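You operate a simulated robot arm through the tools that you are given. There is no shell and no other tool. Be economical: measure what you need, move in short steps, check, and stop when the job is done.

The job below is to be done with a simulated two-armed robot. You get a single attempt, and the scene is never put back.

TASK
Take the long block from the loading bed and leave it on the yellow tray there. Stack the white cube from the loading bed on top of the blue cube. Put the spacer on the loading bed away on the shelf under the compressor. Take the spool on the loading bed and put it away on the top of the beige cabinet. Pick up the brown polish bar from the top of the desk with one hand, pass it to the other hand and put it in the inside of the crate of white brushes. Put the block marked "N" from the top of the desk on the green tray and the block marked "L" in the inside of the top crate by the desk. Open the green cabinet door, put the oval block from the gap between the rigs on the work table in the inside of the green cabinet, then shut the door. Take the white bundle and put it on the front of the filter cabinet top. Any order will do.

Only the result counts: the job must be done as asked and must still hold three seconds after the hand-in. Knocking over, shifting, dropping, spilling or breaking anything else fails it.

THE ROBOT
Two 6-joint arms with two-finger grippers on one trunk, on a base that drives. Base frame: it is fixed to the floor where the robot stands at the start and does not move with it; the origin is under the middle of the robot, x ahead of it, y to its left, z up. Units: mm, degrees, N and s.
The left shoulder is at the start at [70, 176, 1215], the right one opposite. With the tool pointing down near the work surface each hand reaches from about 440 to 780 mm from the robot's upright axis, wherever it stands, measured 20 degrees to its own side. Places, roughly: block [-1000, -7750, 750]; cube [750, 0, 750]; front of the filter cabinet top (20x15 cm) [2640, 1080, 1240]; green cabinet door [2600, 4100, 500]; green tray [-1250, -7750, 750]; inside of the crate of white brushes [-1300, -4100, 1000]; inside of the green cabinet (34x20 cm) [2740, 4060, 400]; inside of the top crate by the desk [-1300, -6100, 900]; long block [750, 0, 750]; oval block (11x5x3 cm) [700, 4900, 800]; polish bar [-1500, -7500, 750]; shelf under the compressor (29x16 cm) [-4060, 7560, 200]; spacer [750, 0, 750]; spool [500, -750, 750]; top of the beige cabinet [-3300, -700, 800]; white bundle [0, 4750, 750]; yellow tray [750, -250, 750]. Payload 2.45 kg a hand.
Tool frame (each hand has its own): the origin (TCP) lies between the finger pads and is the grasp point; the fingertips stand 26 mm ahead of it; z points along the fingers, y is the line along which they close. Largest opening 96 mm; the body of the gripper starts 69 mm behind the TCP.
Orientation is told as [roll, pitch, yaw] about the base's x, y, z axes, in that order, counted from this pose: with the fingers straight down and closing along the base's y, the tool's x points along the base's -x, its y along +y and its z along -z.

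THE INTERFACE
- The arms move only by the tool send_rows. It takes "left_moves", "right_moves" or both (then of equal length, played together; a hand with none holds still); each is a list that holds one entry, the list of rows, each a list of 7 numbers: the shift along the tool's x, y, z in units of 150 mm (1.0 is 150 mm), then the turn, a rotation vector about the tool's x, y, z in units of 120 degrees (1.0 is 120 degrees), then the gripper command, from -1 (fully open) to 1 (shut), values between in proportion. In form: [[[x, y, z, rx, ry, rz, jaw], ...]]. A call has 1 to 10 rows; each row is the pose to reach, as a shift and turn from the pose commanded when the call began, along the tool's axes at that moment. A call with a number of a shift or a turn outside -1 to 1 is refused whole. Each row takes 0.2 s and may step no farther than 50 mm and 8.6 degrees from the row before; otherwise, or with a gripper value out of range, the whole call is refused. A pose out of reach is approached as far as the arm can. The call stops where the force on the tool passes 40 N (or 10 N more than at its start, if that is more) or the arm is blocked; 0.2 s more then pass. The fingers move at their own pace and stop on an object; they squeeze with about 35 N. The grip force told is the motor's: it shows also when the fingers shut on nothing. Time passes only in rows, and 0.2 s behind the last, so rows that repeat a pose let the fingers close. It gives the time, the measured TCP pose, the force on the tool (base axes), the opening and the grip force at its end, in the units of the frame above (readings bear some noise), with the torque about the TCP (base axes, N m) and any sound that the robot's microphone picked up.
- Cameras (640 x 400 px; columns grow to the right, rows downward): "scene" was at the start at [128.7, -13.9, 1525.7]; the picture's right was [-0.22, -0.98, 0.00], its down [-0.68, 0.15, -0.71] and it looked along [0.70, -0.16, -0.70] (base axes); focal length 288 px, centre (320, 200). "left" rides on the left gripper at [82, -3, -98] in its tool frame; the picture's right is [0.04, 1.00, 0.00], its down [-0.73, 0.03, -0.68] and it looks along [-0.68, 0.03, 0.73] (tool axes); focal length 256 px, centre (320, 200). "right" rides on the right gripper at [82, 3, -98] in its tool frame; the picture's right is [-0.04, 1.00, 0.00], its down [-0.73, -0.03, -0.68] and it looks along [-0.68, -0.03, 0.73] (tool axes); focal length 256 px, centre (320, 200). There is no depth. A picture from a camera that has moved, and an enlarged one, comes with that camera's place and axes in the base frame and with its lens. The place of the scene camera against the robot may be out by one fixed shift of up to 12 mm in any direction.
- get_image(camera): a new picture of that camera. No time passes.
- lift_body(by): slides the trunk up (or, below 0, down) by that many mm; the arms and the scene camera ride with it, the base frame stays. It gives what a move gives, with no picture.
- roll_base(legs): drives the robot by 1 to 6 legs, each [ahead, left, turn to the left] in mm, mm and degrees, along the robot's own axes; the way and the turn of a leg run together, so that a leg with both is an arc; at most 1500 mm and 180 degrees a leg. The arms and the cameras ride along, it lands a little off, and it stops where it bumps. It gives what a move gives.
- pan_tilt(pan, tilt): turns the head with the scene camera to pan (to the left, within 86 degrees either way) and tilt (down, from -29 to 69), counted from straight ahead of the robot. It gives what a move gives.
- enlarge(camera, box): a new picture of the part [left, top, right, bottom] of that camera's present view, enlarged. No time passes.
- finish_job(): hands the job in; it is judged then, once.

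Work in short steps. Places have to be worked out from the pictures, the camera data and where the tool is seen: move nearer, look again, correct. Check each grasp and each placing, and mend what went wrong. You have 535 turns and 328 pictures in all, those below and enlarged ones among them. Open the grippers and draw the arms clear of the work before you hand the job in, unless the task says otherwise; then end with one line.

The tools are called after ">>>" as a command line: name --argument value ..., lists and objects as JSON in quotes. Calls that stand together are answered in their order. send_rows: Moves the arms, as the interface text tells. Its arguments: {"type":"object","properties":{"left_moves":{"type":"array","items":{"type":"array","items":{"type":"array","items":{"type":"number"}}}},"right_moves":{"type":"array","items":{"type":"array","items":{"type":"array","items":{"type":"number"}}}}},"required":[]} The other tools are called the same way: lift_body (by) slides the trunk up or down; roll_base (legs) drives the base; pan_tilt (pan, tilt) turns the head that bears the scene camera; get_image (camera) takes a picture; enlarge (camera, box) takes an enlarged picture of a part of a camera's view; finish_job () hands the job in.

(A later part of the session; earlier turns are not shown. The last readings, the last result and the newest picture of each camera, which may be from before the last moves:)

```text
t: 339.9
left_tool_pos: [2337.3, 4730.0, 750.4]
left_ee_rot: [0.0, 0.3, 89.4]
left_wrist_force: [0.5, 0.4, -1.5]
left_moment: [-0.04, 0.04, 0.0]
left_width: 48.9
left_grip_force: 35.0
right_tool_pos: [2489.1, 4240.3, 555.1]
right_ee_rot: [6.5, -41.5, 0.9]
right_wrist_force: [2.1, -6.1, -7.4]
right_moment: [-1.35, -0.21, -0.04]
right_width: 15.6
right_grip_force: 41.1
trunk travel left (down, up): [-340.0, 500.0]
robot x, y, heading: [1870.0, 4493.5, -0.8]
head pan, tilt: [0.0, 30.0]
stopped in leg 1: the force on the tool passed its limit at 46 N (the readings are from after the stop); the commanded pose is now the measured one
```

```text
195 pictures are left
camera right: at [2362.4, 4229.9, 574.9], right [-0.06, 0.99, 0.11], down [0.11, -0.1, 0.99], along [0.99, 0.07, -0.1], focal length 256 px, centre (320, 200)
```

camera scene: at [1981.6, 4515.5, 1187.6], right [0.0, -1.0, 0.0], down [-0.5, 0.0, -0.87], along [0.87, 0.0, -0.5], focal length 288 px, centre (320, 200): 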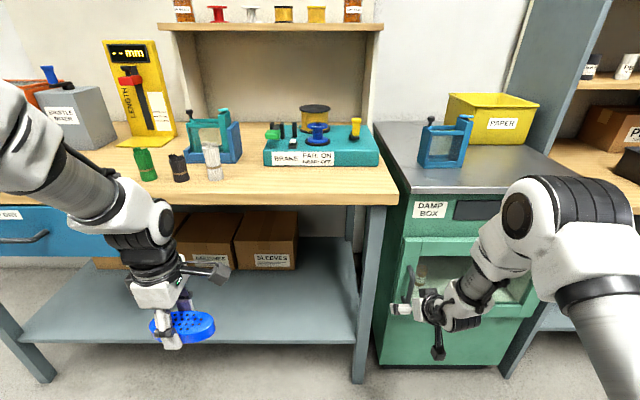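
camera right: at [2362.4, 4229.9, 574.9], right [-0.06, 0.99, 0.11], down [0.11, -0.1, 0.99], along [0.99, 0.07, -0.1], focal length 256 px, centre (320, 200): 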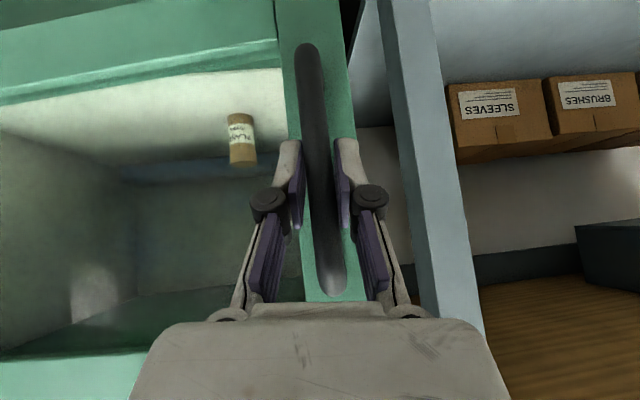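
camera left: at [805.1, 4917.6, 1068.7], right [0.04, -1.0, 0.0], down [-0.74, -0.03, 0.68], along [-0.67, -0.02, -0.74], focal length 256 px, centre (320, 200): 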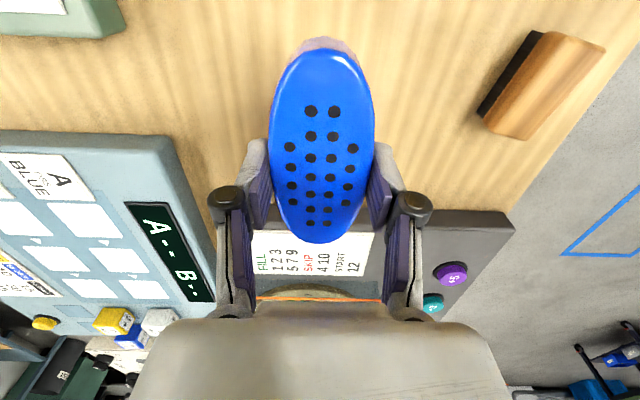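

Pulling works but the fixed grip direction builds force. I'll swing the base as a rigid arc around the hinge (10°).

>>> roll_base --legs '[[-113, -129, 10]]'

>>> get_image --camera "right"

```text
t: 341.3
left_tool_pos: [2186.9, 4671.0, 750.1]
left_ee_rot: [0.0, 0.1, 99.3]
left_wrist_force: [-0.4, -0.1, 0.2]
left_moment: [0.02, 0.01, 0.02]
left_width: 48.9
left_grip_force: 35.5
right_tool_pos: [2421.6, 4214.4, 556.2]
right_ee_rot: [6.9, -41.7, 10.8]
right_wrist_force: [15.3, -32.2, -9.1]
right_moment: [-1.59, -0.7, -0.01]
right_width: 15.6
right_grip_force: 41.5
trunk travel left (down, up): [-340.0, 500.0]
robot x, y, heading: [1763.6, 4356.0, 9.4]
head pan, tilt: [0.0, 30.0]
```

```text
194 pictures are left
camera right: at [2299.3, 4182.3, 574.6], right [-0.23, 0.97, 0.11], down [0.12, -0.09, 0.99], along [0.96, 0.24, -0.1], focal length 256 px, centre (320, 200)
```

right: 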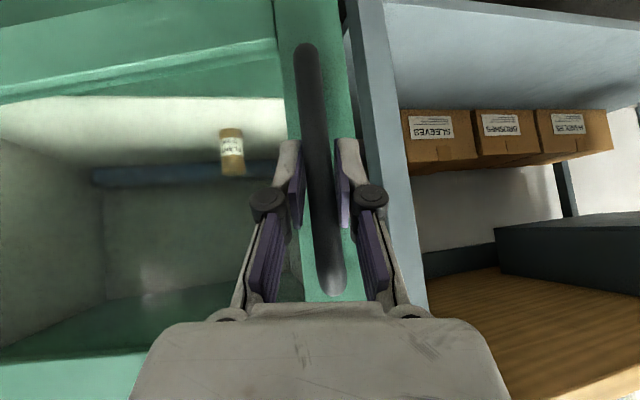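

Excellent; about 20° open. Continue the arc 15° with a small inward correction.

>>> roll_base --legs '[[-168, -206, 15]]'

>>> get_image --camera "scene"

```text
t: 342.9
left_tool_pos: [2043.9, 4580.3, 751.8]
left_ee_rot: [0.0, 0.3, 110.0]
left_wrist_force: [0.4, -0.1, -1.0]
left_moment: [-0.01, 0.01, -0.01]
left_width: 49.0
left_grip_force: 35.0
right_tool_pos: [2356.4, 4175.0, 556.7]
right_ee_rot: [6.3, -41.4, 22.5]
right_wrist_force: [-1.8, 2.7, -3.0]
right_moment: [-1.47, -0.26, -0.17]
right_width: 15.2
right_grip_force: 41.5
trunk travel left (down, up): [-340.0, 500.0]
robot x, y, heading: [1687.3, 4187.2, 20.1]
head pan, tilt: [0.0, 30.0]
stopped in leg 1: the force on the tool passed its limit at 50 N (the readings are from after the stop); the commanded pose is now the measured one
```

```text
193 pictures are left
camera scene: at [1819.1, 4242.5, 1187.7], right [0.34, -0.94, 0.0], down [-0.47, -0.17, -0.87], along [0.81, 0.3, -0.5], focal length 288 px, centre (320, 200)
```

scene: 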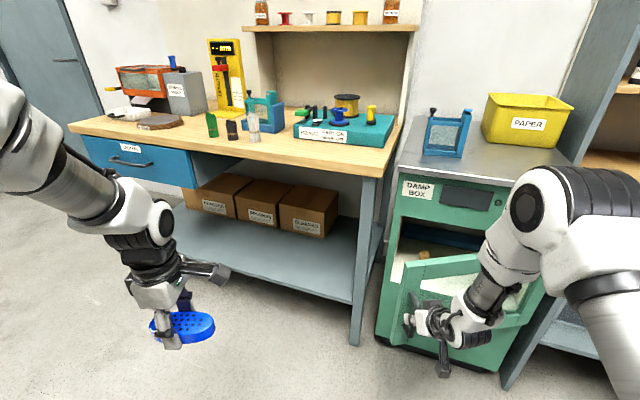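

Circle fit gives hinge (2610,3828). Continue in 10° arcs.

>>> roll_base --legs '[[-114, -130, 10]]'

>>> roll_base --legs '[[-114, -130, 10]]'

```text
t: 344.3
left_tool_pos: [1921.8, 4469.6, 750.7]
left_ee_rot: [-0.1, 0.6, 119.9]
left_wrist_force: [-0.2, 0.3, -1.9]
left_moment: [0.0, 0.01, -0.02]
left_width: 49.1
left_grip_force: 34.8
right_tool_pos: [2300.5, 4126.1, 554.4]
right_ee_rot: [6.1, -41.4, 32.6]
right_wrist_force: [-22.7, 23.1, -11.5]
right_moment: [-0.83, -1.38, 0.27]
right_width: 15.2
right_grip_force: 41.8
trunk travel left (down, up): [-340.0, 500.0]
robot x, y, heading: [1638.7, 4029.2, 30.1]
head pan, tilt: [0.0, 30.0]
```

```text
t: 345.8
left_tool_pos: [1820.8, 4339.1, 751.0]
left_ee_rot: [-0.1, 0.4, 130.0]
left_wrist_force: [0.9, 0.6, -0.9]
left_moment: [0.02, -0.05, -0.01]
left_width: 48.8
left_grip_force: 34.4
right_tool_pos: [2253.4, 4066.5, 555.4]
right_ee_rot: [6.2, -41.5, 42.9]
right_wrist_force: [-6.3, 5.0, 0.6]
right_moment: [-0.86, -1.37, 0.1]
right_width: 15.5
right_grip_force: 41.2
trunk travel left (down, up): [-340.0, 500.0]
robot x, y, heading: [1623.0, 3854.3, 40.0]
head pan, tilt: [0.0, 30.0]
```

About 51° open. Three more 10° arcs.

>>> roll_base --legs '[[-114, -130, 10]]'

>>> roll_base --legs '[[-114, -130, 10]]'

>>> roll_base --legs '[[-114, -130, 10]]'

>>> get_image --camera "scene"

```text
t: 347.3
left_tool_pos: [1743.6, 4194.5, 751.3]
left_ee_rot: [-0.2, 0.5, 140.1]
left_wrist_force: [0.3, 0.3, -0.8]
left_moment: [-0.01, -0.02, -0.03]
left_width: 49.1
left_grip_force: 34.6
right_tool_pos: [2217.6, 4003.0, 556.2]
right_ee_rot: [6.0, -41.4, 53.1]
right_wrist_force: [-14.5, 6.3, -0.3]
right_moment: [-0.39, -1.62, 0.18]
right_width: 15.2
right_grip_force: 41.1
trunk travel left (down, up): [-340.0, 500.0]
robot x, y, heading: [1633.9, 3679.1, 50.2]
head pan, tilt: [0.0, 30.0]
```

```text
t: 348.8
left_tool_pos: [1692.8, 4038.1, 750.8]
left_ee_rot: [-0.2, 0.5, 150.2]
left_wrist_force: [0.2, -0.5, -0.2]
left_moment: [0.05, 0.02, 0.03]
left_width: 48.9
left_grip_force: 34.6
right_tool_pos: [2193.2, 3931.9, 555.4]
right_ee_rot: [6.0, -41.5, 63.2]
right_wrist_force: [-6.1, 1.9, 4.5]
right_moment: [-0.26, -1.63, 0.15]
right_width: 15.2
right_grip_force: 41.1
trunk travel left (down, up): [-340.0, 500.0]
robot x, y, heading: [1675.0, 3517.9, 60.4]
head pan, tilt: [0.0, 30.0]
```

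```text
t: 350.2
left_tool_pos: [1670.9, 3876.1, 751.7]
left_ee_rot: [-0.2, 0.5, 160.2]
left_wrist_force: [1.1, -1.0, -1.1]
left_moment: [0.01, -0.02, 0.0]
left_width: 48.7
left_grip_force: 35.6
right_tool_pos: [2181.0, 3859.4, 555.3]
right_ee_rot: [5.9, -41.5, 73.2]
right_wrist_force: [-0.3, -0.4, 5.0]
right_moment: [0.0, -1.68, 0.11]
right_width: 15.0
right_grip_force: 40.9
trunk travel left (down, up): [-340.0, 500.0]
robot x, y, heading: [1747.8, 3355.6, 70.4]
head pan, tilt: [0.0, 30.0]
```

```text
192 pictures are left
camera scene: at [1790.4, 3490.8, 1187.8], right [0.94, -0.34, 0.0], down [-0.17, -0.47, -0.87], along [0.29, 0.82, -0.5], focal length 288 px, centre (320, 200)
```

scene: 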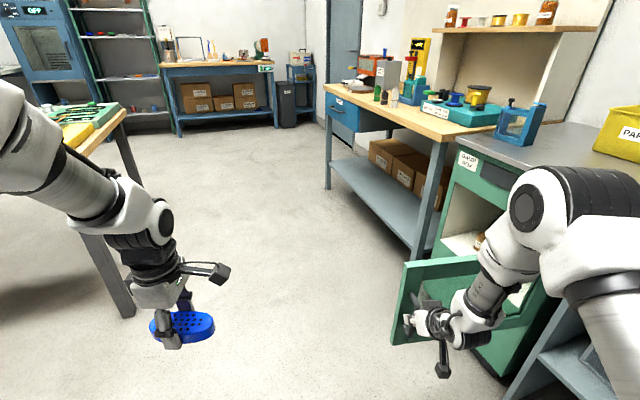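

The door is open ~81°. Release the handle and back the hand off along its axis.

>>> send_rows --right_moves '[[[0, 0, 0, 0, 0, 0, 0.3], [0, 0, 0, 0, 0, 0, -0.3], [0, 0, -0.1, 0, 0, 0, -0.5], [0, 0, -0.3, 0, 0, 0, -0.5], [0, 0, -0.55, 0, 0, 0, -0.5], [0, 0, -0.8, 0, 0, 0, -0.5]]]'

>>> get_image --camera "scene"

```text
t: 351.6
left_tool_pos: [1671.5, 3877.4, 751.9]
left_ee_rot: [-0.2, 0.4, 160.2]
left_wrist_force: [-0.4, 0.1, -1.6]
left_moment: [0.02, 0.02, 0.04]
left_width: 48.9
left_grip_force: 34.9
right_tool_pos: [2147.7, 3804.3, 651.9]
right_ee_rot: [6.9, -41.0, 73.4]
right_wrist_force: [-0.1, -0.3, 0.3]
right_moment: [-0.02, 0.0, -0.01]
right_width: 72.0
right_grip_force: 0.0
right hand out of reach, approached as far as the arm can: row 3, 4, 5, 6
trunk travel left (down, up): [-340.0, 500.0]
robot x, y, heading: [1745.6, 3356.3, 70.2]
head pan, tilt: [0.0, 30.0]
```

```text
191 pictures are left
camera scene: at [1790.3, 3491.1, 1187.7], right [0.94, -0.34, 0.0], down [-0.17, -0.47, -0.87], along [0.29, 0.82, -0.5], focal length 288 px, centre (320, 200)
```

scene: 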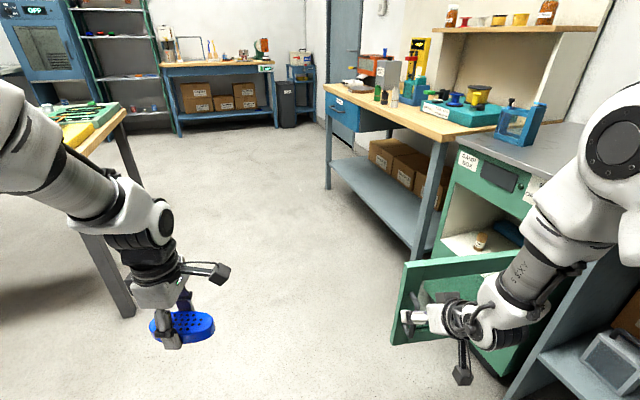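

Right hand is free of the bar. Back the base away 350 mm.

>>> roll_base --legs '[[-350, 0, 0]]'

>>> send_rows --right_moves '[[[0, 0, -0.1, 0.02, 0.07, 0, 0], [0, 0, -0.2, 0.04, 0.14, 0, 0], [0, 0, -0.3, 0.05, 0.21, 0, 1], [0, 0, -0.4, 0.05, 0.28, 0, 1], [0, 0, -0.5, 0.05, 0.34, 0, 1]]]'

>>> get_image --camera "scene"

```text
t: 353.9
left_tool_pos: [1554.0, 3548.3, 751.1]
left_ee_rot: [-0.2, 0.4, 160.3]
left_wrist_force: [0.0, -0.3, -1.0]
left_moment: [0.03, 0.01, 0.01]
left_width: 49.0
left_grip_force: 34.8
right_tool_pos: [2030.9, 3475.5, 651.0]
right_ee_rot: [7.1, -41.1, 73.5]
right_wrist_force: [-0.2, -0.6, 0.6]
right_moment: [0.02, 0.02, 0.01]
right_width: 71.8
right_grip_force: 0.1
trunk travel left (down, up): [-340.0, 500.0]
robot x, y, heading: [1626.6, 3028.2, 70.2]
head pan, tilt: [0.0, 30.0]
```

```text
refused: row 1 steps farther than a row can; nothing moved
```

```text
190 pictures are left
camera scene: at [1673.3, 3163.0, 1187.7], right [0.94, -0.34, 0.0], down [-0.17, -0.47, -0.87], along [0.29, 0.82, -0.5], focal length 288 px, centre (320, 200)
```

scene: 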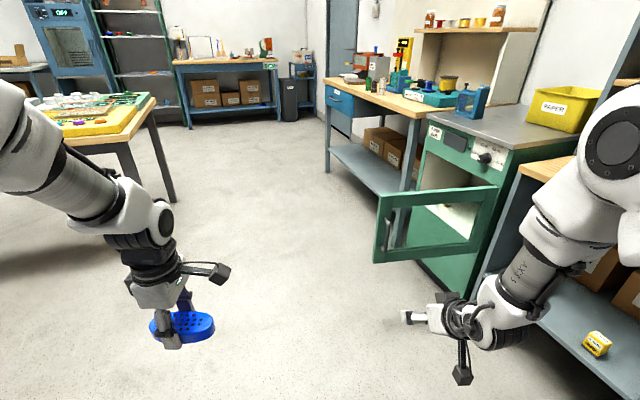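

The door stays open. Restore the right hand to vertical and raise it with smaller steps.

>>> send_rows --right_moves '[[[0, 0, -0.1, 0.01, 0.065, 0, 0], [0, 0, -0.2, 0.02, 0.13, 0, 0], [0, 0, -0.3, 0.03, 0.195, 0, 1], [0, 0, -0.4, 0.04, 0.26, 0, 1], [0, 0, -0.5, 0.05, 0.325, 0, 1], [0.1, 0, -0.6, 0.055, 0.34, 0, 1], [0.2, 0, -0.8, 0.055, 0.34, 0, 1], [0.3, 0, -0.98, 0.055, 0.34, 0, 1]]]'

```text
t: 355.7
left_tool_pos: [1553.8, 3549.2, 751.6]
left_ee_rot: [-0.1, 0.4, 160.4]
left_wrist_force: [-0.5, -0.3, -1.1]
left_moment: [0.0, 0.01, 0.01]
left_width: 48.8
left_grip_force: 35.0
right_tool_pos: [2011.0, 3343.9, 730.8]
right_ee_rot: [-0.8, -0.5, 75.9]
right_wrist_force: [-0.2, -0.2, 0.0]
right_moment: [-0.03, 0.03, -0.04]
right_width: 0.1
right_grip_force: 28.2
right hand out of reach, approached as far as the arm can: row 3, 4
trunk travel left (down, up): [-340.0, 500.0]
robot x, y, heading: [1622.9, 3029.4, 70.6]
head pan, tilt: [0.0, 30.0]
```

Raise the right hand another ~250 mm.

>>> send_rows --right_moves '[[[0, 0, -0.3, 0, 0, 0, 1], [0, 0, -0.6, 0, 0, 0, 1], [0, 0, -0.9, 0, 0, 0, 1]]]'

>>> send_rows --right_moves '[[[0, 0, -0.3, 0, 0, 0, 1], [0, 0, -0.6, 0, 0, 0, 1]]]'

```text
t: 356.5
left_tool_pos: [1554.8, 3548.4, 751.5]
left_ee_rot: [-0.1, 0.4, 160.2]
left_wrist_force: [0.0, 0.7, -2.2]
left_moment: [0.05, -0.01, -0.04]
left_width: 48.9
left_grip_force: 35.1
right_tool_pos: [2013.9, 3358.0, 857.8]
right_ee_rot: [-0.8, -0.2, 75.8]
right_wrist_force: [-1.4, -0.7, 0.3]
right_moment: [-0.01, -0.01, 0.0]
right_width: 0.0
right_grip_force: 28.9
right hand out of reach, approached as far as the arm can: row 3
trunk travel left (down, up): [-340.0, 500.0]
robot x, y, heading: [1625.2, 3029.2, 70.7]
head pan, tilt: [0.0, 30.0]
```

```text
t: 357.1
left_tool_pos: [1553.4, 3548.5, 752.5]
left_ee_rot: [-0.1, 0.5, 160.2]
left_wrist_force: [0.4, 0.9, -0.9]
left_moment: [0.0, -0.01, 0.01]
left_width: 49.1
left_grip_force: 34.7
right_tool_pos: [2023.3, 3389.6, 942.5]
right_ee_rot: [-0.7, -0.2, 75.8]
right_wrist_force: [-0.1, -0.9, -0.4]
right_moment: [-0.01, 0.01, 0.0]
right_width: 0.0
right_grip_force: 28.8
right hand out of reach, approached as far as the arm can: row 1, 2
trunk travel left (down, up): [-340.0, 500.0]
robot x, y, heading: [1628.1, 3027.9, 70.1]
head pan, tilt: [0.0, 30.0]
```

Drive around the open door: turn to heading 0, back 250, left 1250, ahead 550.

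>>> roll_base --legs '[[0, 0, -70], [-250, 0, 0], [0, 1250, 0], [550, 0, 0]]'

>>> pan_tilt --pan -20 --tilt 35

>>> get_image --camera "scene"

```text
t: 370.6
left_tool_pos: [2369.6, 4529.0, 751.3]
left_ee_rot: [0.0, 0.4, 90.9]
left_wrist_force: [-0.1, -1.0, -1.0]
left_moment: [-0.02, 0.01, -0.02]
left_width: 48.7
left_grip_force: 34.6
right_tool_pos: [2386.3, 4032.9, 940.3]
right_ee_rot: [-0.7, -0.2, 6.4]
right_wrist_force: [-0.5, -0.1, -0.1]
right_moment: [0.0, 0.04, -0.01]
right_width: 0.0
right_grip_force: 28.3
trunk travel left (down, up): [-340.0, 500.0]
robot x, y, heading: [1907.4, 4274.6, 0.9]
head pan, tilt: [0.0, 30.0]
```

```text
t: 371.4
left_tool_pos: [2369.4, 4528.4, 752.1]
left_ee_rot: [-0.1, 0.4, 90.9]
left_wrist_force: [0.8, 0.2, -1.5]
left_moment: [-0.02, -0.03, 0.01]
left_width: 48.6
left_grip_force: 34.6
right_tool_pos: [2385.4, 4032.8, 939.9]
right_ee_rot: [-0.7, -0.3, 6.5]
right_wrist_force: [0.5, 0.0, 0.5]
right_moment: [-0.02, 0.02, 0.03]
right_width: 0.0
right_grip_force: 27.7
trunk travel left (down, up): [-340.0, 500.0]
robot x, y, heading: [1908.5, 4280.5, 0.9]
head pan, tilt: [-20.0, 35.0]
```

```text
189 pictures are left
camera scene: at [2039.2, 4252.6, 1179.8], right [-0.32, -0.95, 0.0], down [-0.54, 0.19, -0.82], along [0.77, -0.27, -0.57], focal length 288 px, centre (320, 200)
```

scene: 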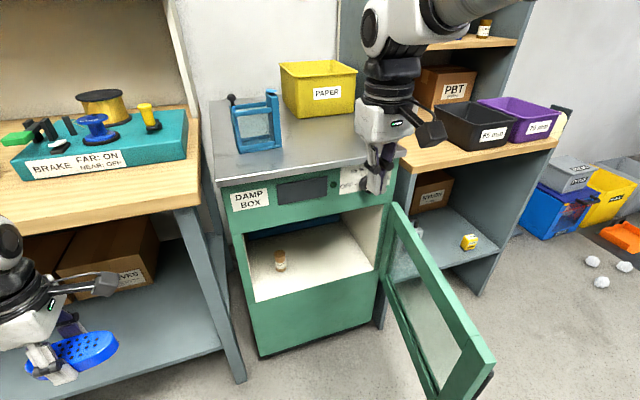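

Great view: the opening spans y≈3850–4276, z≈445–700; a small bottle stands inside at (2695,4160). I'll aim for (2720,4010). Turn right 36° here.

>>> roll_base --legs '[[0, 0, -36]]'

>>> send_rows --left_moves '[[[0, 0, 0.1, 0.05, 0, 0, 1], [0, 0, 0.2, 0.1, 0, 0, 1], [0, 0, 0.3, 0.15, 0, 0, 1], [0, -0.05, 0.4, 0.2, 0, 0, 1], [0, -0.1, 0.5, 0.25, 0, 0, 1], [0, -0.15, 0.6, 0.3, 0, 0, 1], [0, -0.2, 0.7, 0.35, 0, 0, 1], [0, -0.2, 0.7, 0.375, 0, 0, 1]]]'

>>> pan_tilt --pan 15 --tilt 35

>>> get_image --camera "scene"

```text
t: 373.5
left_tool_pos: [2429.1, 4205.6, 750.1]
left_ee_rot: [0.0, 0.4, 54.6]
left_wrist_force: [0.1, 0.2, -1.7]
left_moment: [0.0, -0.01, 0.04]
left_width: 48.8
left_grip_force: 34.6
right_tool_pos: [2149.8, 3797.5, 940.3]
right_ee_rot: [-0.7, -0.3, -29.8]
right_wrist_force: [-0.8, 0.3, 0.2]
right_moment: [-0.02, -0.02, -0.01]
right_width: 0.0
right_grip_force: 28.4
trunk travel left (down, up): [-340.0, 500.0]
robot x, y, heading: [1908.8, 4275.8, -35.3]
head pan, tilt: [-20.0, 35.0]
```

```text
t: 375.3
left_tool_pos: [2454.0, 4188.8, 646.1]
left_ee_rot: [-45.2, 0.4, 54.7]
left_wrist_force: [0.5, 0.7, -0.7]
left_moment: [0.03, 0.05, -0.02]
left_width: 49.1
left_grip_force: 34.8
right_tool_pos: [2149.2, 3796.9, 941.6]
right_ee_rot: [-0.8, -0.3, -29.8]
right_wrist_force: [0.1, -0.1, -0.8]
right_moment: [0.02, 0.04, 0.02]
right_width: 0.0
right_grip_force: 28.2
trunk travel left (down, up): [-340.0, 500.0]
robot x, y, heading: [1907.3, 4279.7, -35.1]
head pan, tilt: [-20.0, 35.0]
```

```text
t: 376.3
left_tool_pos: [2452.9, 4188.5, 645.2]
left_ee_rot: [-45.1, 0.4, 54.7]
left_wrist_force: [-0.4, -0.5, -0.8]
left_moment: [0.02, 0.0, 0.0]
left_width: 48.6
left_grip_force: 35.1
right_tool_pos: [2148.9, 3796.9, 940.9]
right_ee_rot: [-0.6, -0.3, -29.8]
right_wrist_force: [-0.1, -0.7, -2.0]
right_moment: [0.01, -0.01, 0.02]
right_width: 0.1
right_grip_force: 28.5
trunk travel left (down, up): [-340.0, 500.0]
robot x, y, heading: [1906.5, 4275.4, -35.1]
head pan, tilt: [15.0, 35.0]
```

```text
188 pictures are left
camera scene: at [2029.3, 4220.7, 1179.8], right [-0.35, -0.94, 0.0], down [-0.54, 0.2, -0.82], along [0.77, -0.28, -0.57], focal length 288 px, centre (320, 200)
```

scene: 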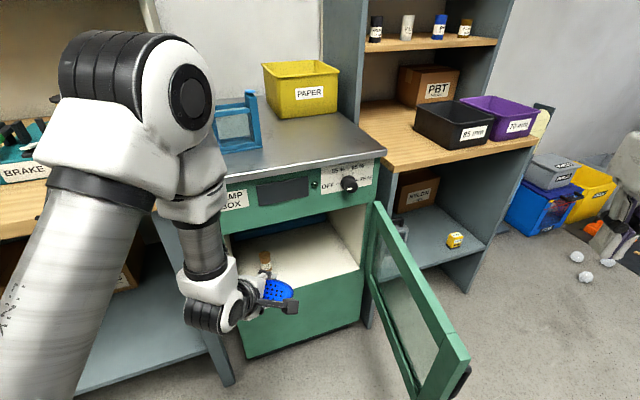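

The tilt works (45° toward −35°). Now shift the base slightly and move the left hand to in front of the opening at z≈535 with a bit more tilt.

>>> send_rows --left_moves '[[[0.09, 0.04, 0.13, 0.01, 0, 0, 1], [0.18, 0.085, 0.26, 0.02, 0, 0, 1], [0.27, 0.13, 0.39, 0.03, 0, 0, 1], [0.36, 0.17, 0.52, 0.04, 0, 0, 1], [0.45, 0.21, 0.65, 0.045, 0, 0, 1], [0.533, 0.252, 0.786, 0.045, 0, 0, 1]]]'

>>> get_image --camera "scene"

```text
t: 377.7
left_tool_pos: [2453.4, 4090.3, 537.5]
left_ee_rot: [-50.6, 0.4, 54.6]
left_wrist_force: [-0.3, 0.6, -0.9]
left_moment: [0.08, -0.03, 0.01]
left_width: 49.1
left_grip_force: 35.0
right_tool_pos: [2150.1, 3797.0, 940.4]
right_ee_rot: [-0.7, -0.2, -29.8]
right_wrist_force: [0.1, 0.5, 0.1]
right_moment: [0.0, -0.01, 0.02]
right_width: 0.0
right_grip_force: 28.2
trunk travel left (down, up): [-340.0, 500.0]
robot x, y, heading: [1905.8, 4277.3, -35.3]
head pan, tilt: [15.0, 35.0]
```

```text
187 pictures are left
camera scene: at [2029.5, 4220.4, 1179.8], right [-0.35, -0.94, 0.0], down [-0.54, 0.2, -0.82], along [0.77, -0.28, -0.57], focal length 288 px, centre (320, 200)
```

scene: 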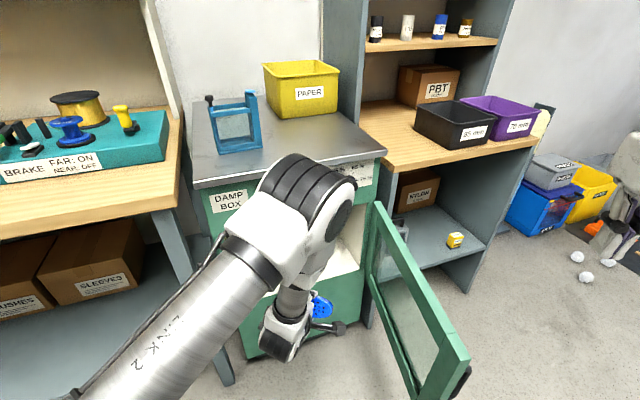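

The forearm would hit the cabinet front from this high shoulder. I'll lower the trunk and stand further back so the arm comes in flatter. First move the right hand outward and the left hand up.

>>> send_rows --left_moves '[[[0, -0.15, -0.13, 0, 0, 0, 1], [0, -0.3, -0.26, 0, 0, 0, 1], [0, -0.45, -0.39, 0, 0, 0, 1], [0, -0.6, -0.52, 0, 0, 0, 1], [0, -0.75, -0.65, 0, 0, 0, 1]]]' --right_moves '[[[0.09, -0.19, 0, 0, 0, 0, 1], [0.18, -0.38, 0, 0, 0, 0, 1], [0.28, -0.57, 0, 0, 0, 0, 1], [0.37, -0.76, 0, 0, 0, 0, 1], [0.467, -0.95, 0, 0, 0, 0, 1]]]'

```text
t: 378.9
left_tool_pos: [2427.0, 4127.1, 584.0]
left_ee_rot: [-39.4, 1.9, 56.5]
left_wrist_force: [0.1, -0.8, -1.6]
left_moment: [0.03, 0.0, -0.01]
left_width: 49.0
left_grip_force: 35.2
left hand out of reach, approached as far as the arm can: row 3, 4, 5
right_tool_pos: [2071.0, 3688.2, 934.2]
right_ee_rot: [-0.9, -0.2, -29.8]
right_wrist_force: [0.2, -0.2, -0.3]
right_moment: [0.0, 0.02, 0.01]
right_width: 0.0
right_grip_force: 28.4
right hand out of reach, approached as far as the arm can: row 1, 2, 3, 4, 5
trunk travel left (down, up): [-340.0, 500.0]
robot x, y, heading: [1908.3, 4275.9, -35.4]
head pan, tilt: [15.0, 35.0]
stopped in row 5 (left hand): the arm was blocked; the commanded pose is now the measured one
```

Left arm is limited near the body. Back the base 145 mm, then extend the left arm forward and up.

>>> roll_base --legs '[[-145, 0, 0]]'

>>> send_rows --left_moves '[[[0, -0.19, 0.05, 0.01, 0, 0, 1], [0, -0.38, 0.1, 0.02, 0, 0, 1], [0, -0.57, 0.15, 0.03, 0, 0, 1], [0, -0.76, 0.2, 0.04, 0, 0, 1], [0, -0.95, 0.25, 0.05, 0, 0, 1]]]'

```text
t: 380.2
left_tool_pos: [2308.3, 4212.4, 585.9]
left_ee_rot: [-39.5, 1.9, 56.4]
left_wrist_force: [-1.5, 0.4, -0.8]
left_moment: [0.03, 0.0, -0.02]
left_width: 48.8
left_grip_force: 35.2
right_tool_pos: [1951.3, 3774.0, 934.6]
right_ee_rot: [-0.7, -0.2, -29.8]
right_wrist_force: [-0.5, 0.6, 0.2]
right_moment: [0.0, -0.03, 0.0]
right_width: 0.3
right_grip_force: 28.5
trunk travel left (down, up): [-340.0, 500.0]
robot x, y, heading: [1787.5, 4357.9, -35.0]
head pan, tilt: [15.0, 35.0]
```

```text
t: 381.4
left_tool_pos: [2420.3, 4139.8, 645.2]
left_ee_rot: [-45.5, 2.0, 56.5]
left_wrist_force: [-0.1, -0.4, -1.4]
left_moment: [0.02, 0.02, 0.02]
left_width: 49.0
left_grip_force: 35.2
right_tool_pos: [1952.2, 3772.4, 933.1]
right_ee_rot: [-0.8, 0.0, -29.9]
right_wrist_force: [-0.3, -0.1, 0.4]
right_moment: [-0.02, -0.02, -0.01]
right_width: 0.0
right_grip_force: 28.7
trunk travel left (down, up): [-340.0, 500.0]
robot x, y, heading: [1785.2, 4361.9, -35.4]
head pan, tilt: [15.0, 35.0]
```

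>>> send_rows --left_moves '[[[0, -0.18, 0.06, 0.01, 0, 0, 1], [0, -0.36, 0.12, 0.02, 0, 0, 1], [0, -0.54, 0.18, 0.03, 0, 0, 1], [0, -0.706, 0.242, 0.04, 0, 0, 1]]]'

>>> lift_body --by -170

>>> get_image --camera "scene"

```text
t: 382.4
left_tool_pos: [2505.5, 4086.5, 696.4]
left_ee_rot: [-50.2, 2.0, 56.4]
left_wrist_force: [0.3, 0.5, -1.0]
left_moment: [-0.01, -0.01, 0.0]
left_width: 49.2
left_grip_force: 34.5
right_tool_pos: [1951.9, 3773.8, 935.0]
right_ee_rot: [-0.8, -0.2, -29.8]
right_wrist_force: [0.7, 0.1, 0.8]
right_moment: [0.0, -0.02, -0.02]
right_width: 0.1
right_grip_force: 28.9
trunk travel left (down, up): [-340.0, 500.0]
robot x, y, heading: [1787.2, 4358.4, -35.3]
head pan, tilt: [15.0, 35.0]
```

```text
t: 384.4
left_tool_pos: [2505.0, 4086.9, 527.4]
left_ee_rot: [-50.2, 1.9, 56.3]
left_wrist_force: [-0.9, 0.0, -1.1]
left_moment: [0.01, 0.0, 0.01]
left_width: 49.1
left_grip_force: 34.9
right_tool_pos: [1951.3, 3773.7, 764.2]
right_ee_rot: [-0.7, -0.2, -29.8]
right_wrist_force: [0.2, -0.6, -0.4]
right_moment: [0.0, 0.03, 0.03]
right_width: 0.1
right_grip_force: 28.2
trunk travel left (down, up): [-170.0, 670.0]
robot x, y, heading: [1787.6, 4357.5, -35.2]
head pan, tilt: [15.0, 35.0]
```

```text
186 pictures are left
camera scene: at [1909.5, 4305.4, 1009.9], right [-0.35, -0.94, 0.0], down [-0.54, 0.2, -0.82], along [0.77, -0.28, -0.57], focal length 288 px, centre (320, 200)
```

scene: 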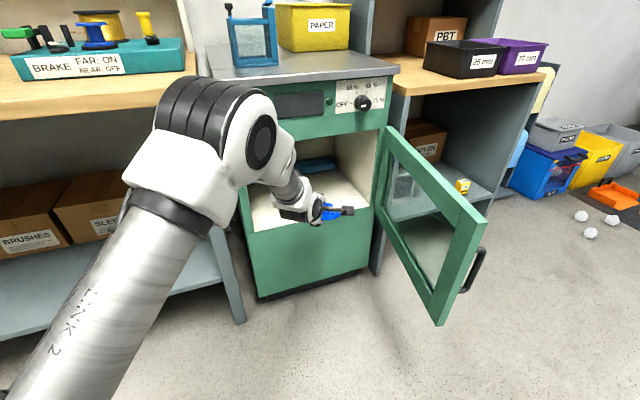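

Better posture. Check through the left hand camera.

>>> get_image --camera "left"

```text
185 pictures are left
camera left: at [2399.6, 4060.5, 595.5], right [-0.57, 0.3, -0.77], down [-0.04, 0.92, 0.39], along [0.82, 0.25, -0.51], focal length 256 px, centre (320, 200)
```

left: 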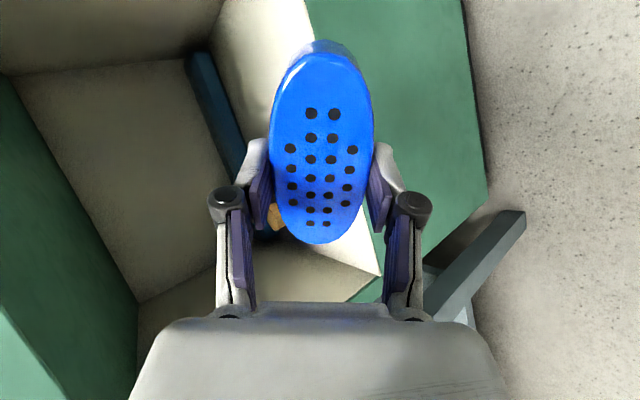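

Clearances look fine (sill ≈ 421–445). Drive the hand in by base: first half.

>>> roll_base --legs '[[100, 28, 0]]'

>>> get_image --camera "scene"

>>> get_image --camera "left"

```text
t: 385.5
left_tool_pos: [2603.7, 4049.5, 525.5]
left_ee_rot: [-50.3, 1.9, 56.3]
left_wrist_force: [-0.3, 0.3, -0.4]
left_moment: [-0.01, 0.02, -0.01]
left_width: 48.9
left_grip_force: 35.1
right_tool_pos: [2049.7, 3739.6, 763.3]
right_ee_rot: [-0.7, -0.1, -29.9]
right_wrist_force: [0.1, -0.9, -0.6]
right_moment: [0.04, -0.01, -0.01]
right_width: 0.0
right_grip_force: 29.0
trunk travel left (down, up): [-170.0, 670.0]
robot x, y, heading: [1884.9, 4320.0, -35.4]
head pan, tilt: [15.0, 35.0]
```

```text
184 pictures are left
camera scene: at [2009.0, 4269.6, 1009.6], right [-0.35, -0.94, 0.0], down [-0.54, 0.2, -0.82], along [0.77, -0.28, -0.57], focal length 288 px, centre (320, 200)
```

scene: 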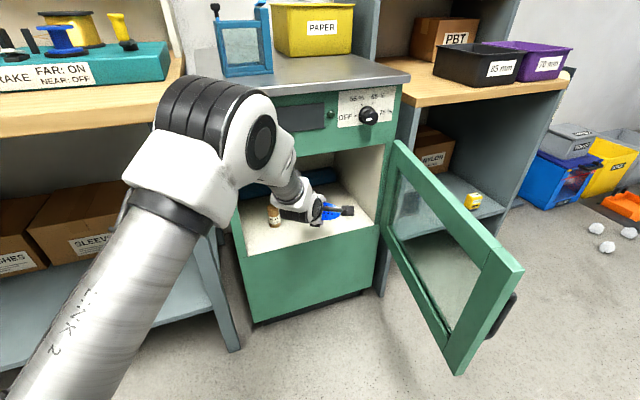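

```text
183 pictures are left
camera left: at [2498.6, 4024.6, 594.6], right [-0.57, 0.3, -0.77], down [-0.04, 0.92, 0.39], along [0.82, 0.25, -0.51], focal length 256 px, centre (320, 200)
```

left: 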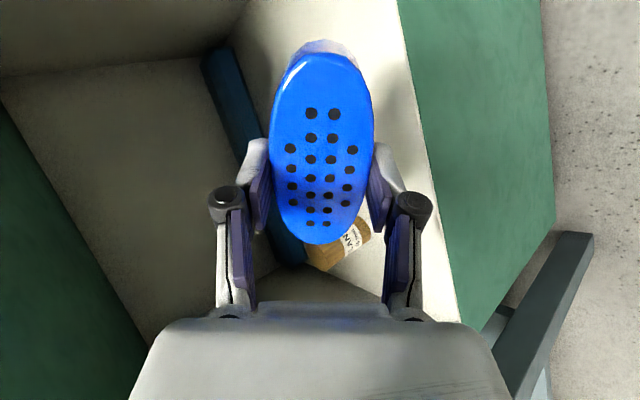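

Going well; bottle at (2696,4141) stays ~85 mm clear. Second half: 89 ahead, 14 left.

>>> roll_base --legs '[[89, 12, 0]]'

>>> get_image --camera "scene"

>>> get_image --camera "left"

```text
t: 386.6
left_tool_pos: [2683.3, 4008.0, 526.6]
left_ee_rot: [-50.1, 1.9, 56.3]
left_wrist_force: [-0.3, -0.3, -0.7]
left_moment: [0.03, -0.01, 0.01]
left_width: 48.7
left_grip_force: 34.9
right_tool_pos: [2130.5, 3696.6, 763.2]
right_ee_rot: [-0.8, -0.2, -29.8]
right_wrist_force: [0.4, -0.4, -0.5]
right_moment: [0.02, 0.02, 0.02]
right_width: 0.1
right_grip_force: 28.4
trunk travel left (down, up): [-170.0, 670.0]
robot x, y, heading: [1966.3, 4283.3, -35.1]
head pan, tilt: [15.0, 35.0]
```

```text
182 pictures are left
camera scene: at [2088.8, 4227.7, 1009.6], right [-0.35, -0.94, 0.0], down [-0.54, 0.2, -0.82], along [0.77, -0.28, -0.57], focal length 288 px, centre (320, 200)
```

scene: 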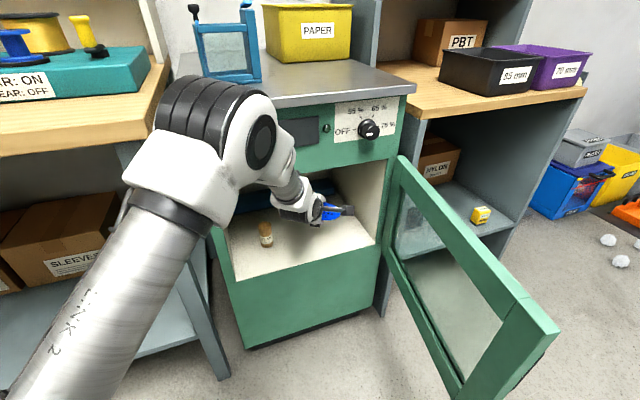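

```text
181 pictures are left
camera left: at [2578.3, 3982.8, 594.5], right [-0.57, 0.3, -0.77], down [-0.04, 0.92, 0.39], along [0.82, 0.25, -0.51], focal length 256 px, centre (320, 200)
```

left: 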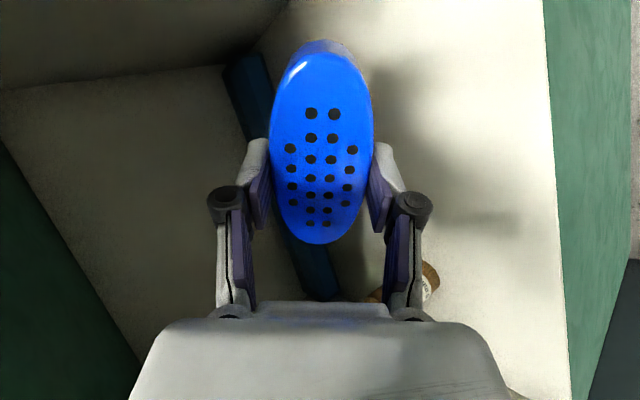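

Inside the cabinet with good clearance. Lower in 5 mm steps.

>>> send_rows --left_moves '[[[0, 0.051, 0.043, 0, 0, 0, 1], [0, 0.102, 0.086, 0, 0, 0, 1], [0, 0.128, 0.107, 0, 0, 0, 1], [0, 0.153, 0.129, 0, 0, 0, 1], [0, 0.179, 0.15, 0, 0, 0, 1]]]'

```text
t: 387.8
left_tool_pos: [2682.1, 4007.0, 491.4]
left_ee_rot: [-50.2, 1.9, 56.2]
left_wrist_force: [0.9, 0.1, -0.6]
left_moment: [0.01, 0.03, 0.05]
left_width: 48.8
left_grip_force: 34.8
right_tool_pos: [2129.8, 3695.6, 763.2]
right_ee_rot: [-0.8, -0.2, -29.8]
right_wrist_force: [-0.6, 0.6, -0.2]
right_moment: [0.01, 0.01, 0.0]
right_width: 0.2
right_grip_force: 28.5
trunk travel left (down, up): [-170.0, 670.0]
robot x, y, heading: [1966.3, 4281.4, -35.4]
head pan, tilt: [15.0, 35.0]
```

>>> send_rows --left_moves '[[[0, 0.02, 0.017, 0, 0, 0, 1], [0, 0.041, 0.034, 0, 0, 0, 1], [0, 0.061, 0.051, 0, 0, 0, 1], [0, 0.082, 0.069, 0, 0, 0, 1], [0, 0.102, 0.086, 0, 0, 0, 1], [0, 0.122, 0.103, 0, 0, 0, 1]]]'

>>> get_image --camera "scene"

```text
t: 389.2
left_tool_pos: [2682.3, 4007.5, 467.7]
left_ee_rot: [-50.3, 1.9, 56.4]
left_wrist_force: [0.3, -0.2, -1.1]
left_moment: [-0.01, 0.02, -0.02]
left_width: 49.1
left_grip_force: 34.8
right_tool_pos: [2129.1, 3695.9, 762.6]
right_ee_rot: [-0.8, -0.1, -29.8]
right_wrist_force: [-0.1, -0.7, -0.8]
right_moment: [0.02, -0.05, 0.03]
right_width: 0.0
right_grip_force: 28.6
trunk travel left (down, up): [-170.0, 670.0]
robot x, y, heading: [1965.2, 4284.3, -35.3]
head pan, tilt: [15.0, 35.0]
```

```text
180 pictures are left
camera scene: at [2088.1, 4228.1, 1009.8], right [-0.35, -0.94, 0.0], down [-0.54, 0.2, -0.82], along [0.77, -0.28, -0.57], focal length 288 px, centre (320, 200)
```

scene: 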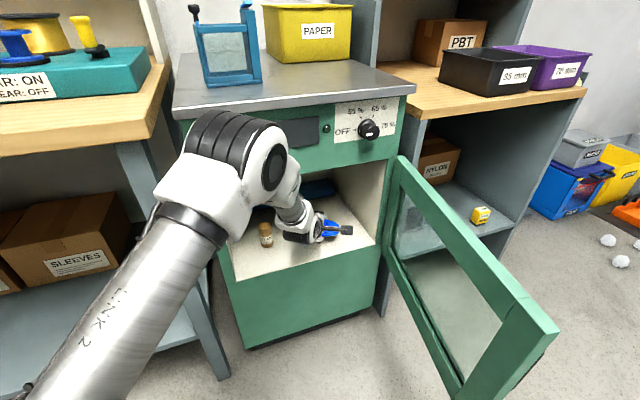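

No contact yet; floor is nearer 400. Continue.

>>> send_rows --left_moves '[[[0, 0.015, 0.013, 0, 0, 0, 1], [0, 0.03, 0.026, 0, 0, 0, 1], [0, 0.046, 0.039, 0, 0, 0, 1], [0, 0.061, 0.051, 0, 0, 0, 1], [0, 0.077, 0.064, 0, 0, 0, 1], [0, 0.092, 0.077, 0, 0, 0, 1]]]'

>>> get_image --camera "left"

```text
t: 390.6
left_tool_pos: [2682.5, 4007.6, 450.9]
left_ee_rot: [-50.3, 1.9, 56.2]
left_wrist_force: [-0.5, -0.3, -1.3]
left_moment: [0.01, 0.0, 0.03]
left_width: 48.9
left_grip_force: 35.4
right_tool_pos: [2129.4, 3696.5, 763.9]
right_ee_rot: [-0.8, -0.1, -29.8]
right_wrist_force: [-0.3, 0.6, 0.7]
right_moment: [-0.03, -0.01, 0.0]
right_width: 0.0
right_grip_force: 28.7
trunk travel left (down, up): [-170.0, 670.0]
robot x, y, heading: [1967.0, 4284.3, -35.6]
head pan, tilt: [15.0, 35.0]
```

```text
179 pictures are left
camera left: at [2577.0, 3980.7, 518.3], right [-0.57, 0.3, -0.77], down [-0.04, 0.92, 0.39], along [0.82, 0.25, -0.51], focal length 256 px, centre (320, 200)
```

left: 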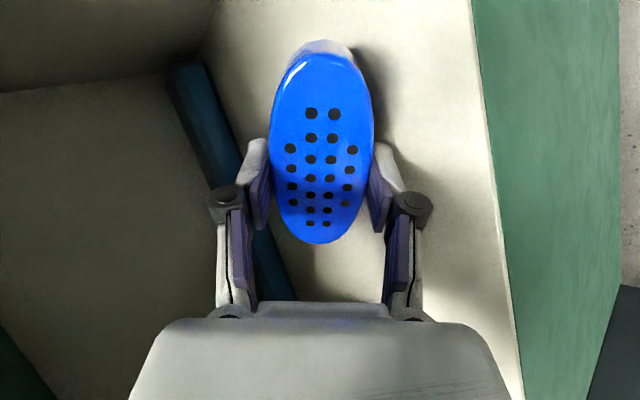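

>>> send_rows --left_moves '[[[0, 0.015, 0.013, 0, 0, 0, 1], [0, 0.03, 0.026, 0, 0, 0, 1], [0, 0.046, 0.039, 0, 0, 0, 1], [0, 0.061, 0.051, 0, 0, 0, 1], [0, 0.077, 0.064, 0, 0, 0, 1]]]'

```text
t: 391.8
left_tool_pos: [2684.0, 4004.5, 446.7]
left_ee_rot: [-51.4, 1.9, 56.5]
left_wrist_force: [-6.1, 3.4, 22.4]
left_moment: [0.44, 0.19, 0.08]
left_width: 48.7
left_grip_force: 35.6
right_tool_pos: [2127.7, 3696.3, 764.7]
right_ee_rot: [-0.7, -0.2, -29.8]
right_wrist_force: [0.2, -0.2, 0.3]
right_moment: [-0.02, -0.01, -0.01]
right_width: 0.0
right_grip_force: 28.6
trunk travel left (down, up): [-170.0, 670.0]
robot x, y, heading: [1961.7, 4283.3, -35.2]
head pan, tilt: [15.0, 35.0]
stopped in row 5 (left hand): the force on the tool passed its limit at 43 N (the readings are from after the stop); the commanded pose is now the measured one
```

Finger touched the floor at TCP 447. Raise 6 mm, then open to release the block.

>>> send_rows --left_moves '[[[0, -0.03, -0.026, 0, 0, 0, 1], [0, -0.03, -0.026, 0, 0, 0, 0], [0, -0.03, -0.026, 0, 0, 0, -0.2], [0, -0.03, -0.026, 0, 0, 0, -0.3], [0, -0.03, -0.026, 0, 0, 0, -0.3]]]'

>>> get_image --camera "left"

```text
t: 393.0
left_tool_pos: [2685.1, 4005.8, 446.8]
left_ee_rot: [-50.8, 1.9, 56.3]
left_wrist_force: [1.6, 0.3, 1.6]
left_moment: [0.01, -0.08, -0.04]
left_width: 62.6
left_grip_force: 0.1
right_tool_pos: [2129.2, 3697.3, 762.4]
right_ee_rot: [-0.8, -0.1, -29.9]
right_wrist_force: [0.3, -0.6, 1.2]
right_moment: [-0.01, 0.0, -0.01]
right_width: 0.0
right_grip_force: 28.6
trunk travel left (down, up): [-170.0, 670.0]
robot x, y, heading: [1963.3, 4280.4, -35.2]
head pan, tilt: [15.0, 35.0]
```

```text
178 pictures are left
camera left: at [2577.9, 3980.5, 514.6], right [-0.56, 0.29, -0.77], down [-0.04, 0.92, 0.38], along [0.83, 0.25, -0.51], focal length 256 px, centre (320, 200)
```

left: 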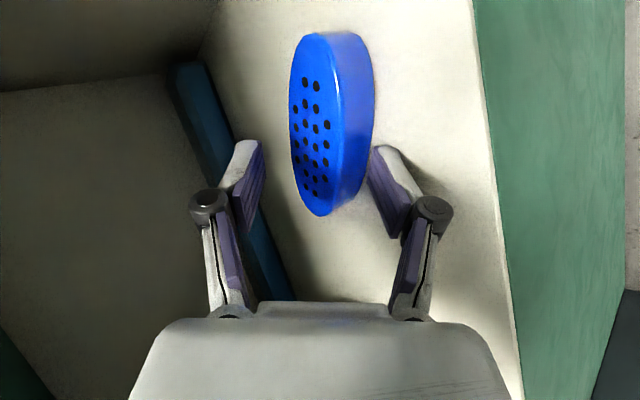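

The oval lies flat on the cabinet floor. Withdraw along the tool axis.

>>> send_rows --left_moves '[[[0, 0, -0.1, 0, 0, 0, -0.3], [0, 0, -0.25, 0, 0, 0, -0.3], [0, 0, -0.45, 0, 0, 0, 0], [0, 0, -0.65, 0, 0, 0, 0.5], [0, 0, -0.8, 0, 0, 0, 1]]]'

>>> roll_base --legs '[[-250, -60, 0]]'

>>> get_image --camera "scene"

```text
t: 394.2
left_tool_pos: [2606.1, 4058.2, 522.1]
left_ee_rot: [-50.8, 1.9, 56.4]
left_wrist_force: [0.1, -0.1, 0.0]
left_moment: [0.01, 0.02, -0.02]
left_width: 0.1
left_grip_force: 29.2
right_tool_pos: [2130.4, 3695.6, 763.3]
right_ee_rot: [-0.8, -0.2, -29.8]
right_wrist_force: [-0.1, -0.3, -0.5]
right_moment: [0.01, -0.03, -0.04]
right_width: 0.0
right_grip_force: 29.0
trunk travel left (down, up): [-170.0, 670.0]
robot x, y, heading: [1959.7, 4283.3, -35.1]
head pan, tilt: [15.0, 35.0]
```

```text
t: 396.0
left_tool_pos: [2367.0, 4153.5, 523.2]
left_ee_rot: [-50.8, 1.9, 56.4]
left_wrist_force: [-0.2, 0.2, -0.1]
left_moment: [-0.03, -0.01, 0.01]
left_width: 0.1
left_grip_force: 28.3
right_tool_pos: [1889.6, 3792.6, 763.8]
right_ee_rot: [-0.8, -0.2, -29.6]
right_wrist_force: [-0.4, -0.3, -0.1]
right_moment: [0.01, 0.01, -0.02]
right_width: 0.0
right_grip_force: 29.1
trunk travel left (down, up): [-170.0, 670.0]
robot x, y, heading: [1724.8, 4378.2, -35.5]
head pan, tilt: [15.0, 35.0]
```

```text
177 pictures are left
camera scene: at [1847.8, 4324.1, 1009.9], right [-0.35, -0.94, 0.0], down [-0.54, 0.2, -0.82], along [0.77, -0.28, -0.57], focal length 288 px, centre (320, 200)
```

scene: 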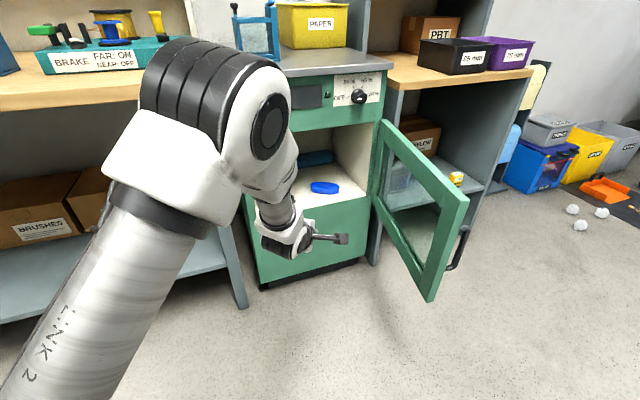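

The oval rests inside. Now shut the door: raise the trunk, turn to heading +35° and bring the right hand to the outer side of the door.

>>> lift_body --by 110

>>> roll_base --legs '[[0, 0, 70]]'

```text
t: 397.4
left_tool_pos: [2367.2, 4153.7, 632.6]
left_ee_rot: [-50.8, 1.9, 56.5]
left_wrist_force: [-0.5, 1.4, 1.2]
left_moment: [-0.01, -0.01, 0.02]
left_width: 0.0
left_grip_force: 28.7
right_tool_pos: [1890.7, 3791.6, 873.3]
right_ee_rot: [-0.7, -0.1, -29.7]
right_wrist_force: [0.3, -0.4, -0.8]
right_moment: [-0.01, -0.01, -0.02]
right_width: 0.0
right_grip_force: 28.7
trunk travel left (down, up): [-280.0, 560.0]
robot x, y, heading: [1724.6, 4382.6, -35.0]
head pan, tilt: [15.0, 35.0]
```

```text
t: 400.9
left_tool_pos: [2158.1, 4903.0, 632.2]
left_ee_rot: [-50.8, 2.0, 126.3]
left_wrist_force: [0.0, 0.3, 0.7]
left_moment: [0.02, 0.0, 0.02]
left_width: 0.0
left_grip_force: 29.0
right_tool_pos: [2332.7, 4331.1, 873.4]
right_ee_rot: [-0.7, -0.1, 40.1]
right_wrist_force: [-0.1, 0.4, 0.0]
right_moment: [-0.01, 0.01, 0.03]
right_width: 0.0
right_grip_force: 28.2
trunk travel left (down, up): [-280.0, 560.0]
robot x, y, heading: [1725.1, 4381.3, 34.6]
head pan, tilt: [15.0, 35.0]
```

>>> roll_base --legs '[[-421, -460, 0]]'

>>> pan_tilt --pan -25 --tilt 35

>>> get_image --camera "scene"

```text
t: 404.4
left_tool_pos: [2070.3, 4282.8, 632.4]
left_ee_rot: [-50.8, 1.9, 125.8]
left_wrist_force: [-0.7, -0.5, 0.8]
left_moment: [0.0, 0.0, 0.01]
left_width: 0.2
left_grip_force: 28.4
right_tool_pos: [2244.1, 3709.8, 873.0]
right_ee_rot: [-0.7, -0.2, 39.8]
right_wrist_force: [0.7, -0.2, 0.7]
right_moment: [0.02, 0.0, 0.01]
right_width: 0.0
right_grip_force: 28.9
trunk travel left (down, up): [-280.0, 560.0]
robot x, y, heading: [1636.0, 3759.8, 34.5]
head pan, tilt: [15.0, 35.0]
```

```text
t: 405.4
left_tool_pos: [2070.7, 4283.0, 632.2]
left_ee_rot: [-50.8, 1.8, 125.9]
left_wrist_force: [1.3, -0.6, 0.7]
left_moment: [0.03, -0.01, 0.0]
left_width: 0.1
left_grip_force: 28.4
right_tool_pos: [2244.4, 3707.8, 873.6]
right_ee_rot: [-0.9, -0.1, 39.8]
right_wrist_force: [0.0, 0.0, -0.2]
right_moment: [0.0, 0.02, -0.02]
right_width: 0.0
right_grip_force: 28.6
trunk travel left (down, up): [-280.0, 560.0]
robot x, y, heading: [1637.7, 3763.3, 34.2]
head pan, tilt: [-25.0, 35.0]
```

```text
176 pictures are left
camera scene: at [1763.2, 3807.5, 1119.8], right [0.16, -0.99, 0.0], down [-0.57, -0.09, -0.82], along [0.81, 0.13, -0.57], focal length 288 px, centre (320, 200)
```

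scene: 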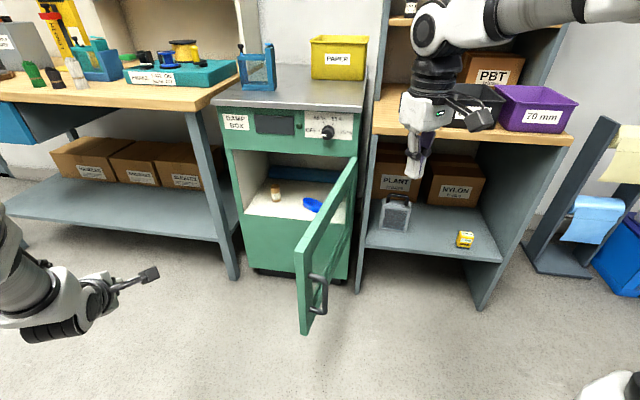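

Lower the trunk 230 so the right fist is at door height, then look.

>>> lift_body --by -230

>>> roll_base --legs '[[60, 55, 0]]'

>>> get_image --camera "scene"

```text
t: 407.9
left_tool_pos: [2071.9, 4283.3, 402.7]
left_ee_rot: [-50.8, 1.9, 126.0]
left_wrist_force: [-0.4, -1.1, -0.1]
left_moment: [-0.02, -0.01, 0.0]
left_width: 0.4
left_grip_force: 28.6
right_tool_pos: [2243.2, 3709.5, 642.5]
right_ee_rot: [-0.8, -0.3, 39.8]
right_wrist_force: [0.3, -0.2, 0.2]
right_moment: [-0.01, 0.04, -0.02]
right_width: 0.0
right_grip_force: 28.3
trunk travel left (down, up): [-50.0, 790.0]
robot x, y, heading: [1632.1, 3758.3, 34.1]
head pan, tilt: [-25.0, 35.0]
```

```text
t: 408.9
left_tool_pos: [2089.8, 4362.9, 401.4]
left_ee_rot: [-50.8, 1.8, 126.0]
left_wrist_force: [0.5, -0.5, -0.1]
left_moment: [0.01, 0.0, -0.01]
left_width: 0.0
left_grip_force: 28.7
right_tool_pos: [2261.6, 3789.7, 643.0]
right_ee_rot: [-0.9, -0.2, 39.9]
right_wrist_force: [0.6, 0.1, 0.5]
right_moment: [0.0, 0.02, 0.03]
right_width: 0.0
right_grip_force: 28.2
trunk travel left (down, up): [-50.0, 790.0]
robot x, y, heading: [1655.0, 3842.1, 34.4]
head pan, tilt: [-25.0, 35.0]
```

```text
175 pictures are left
camera scene: at [1781.4, 3887.6, 889.8], right [0.16, -0.99, 0.0], down [-0.57, -0.09, -0.82], along [0.81, 0.13, -0.57], focal length 288 px, centre (320, 200)
```

scene: 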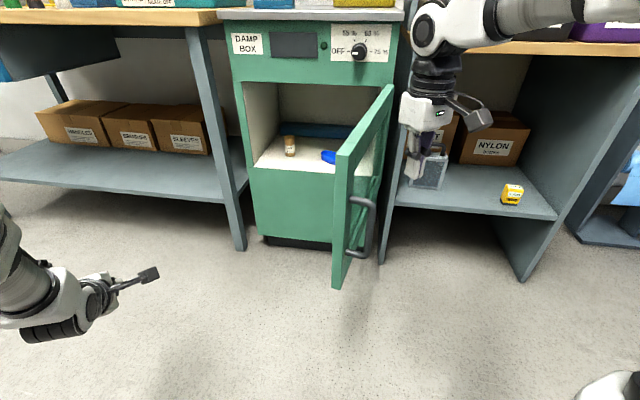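

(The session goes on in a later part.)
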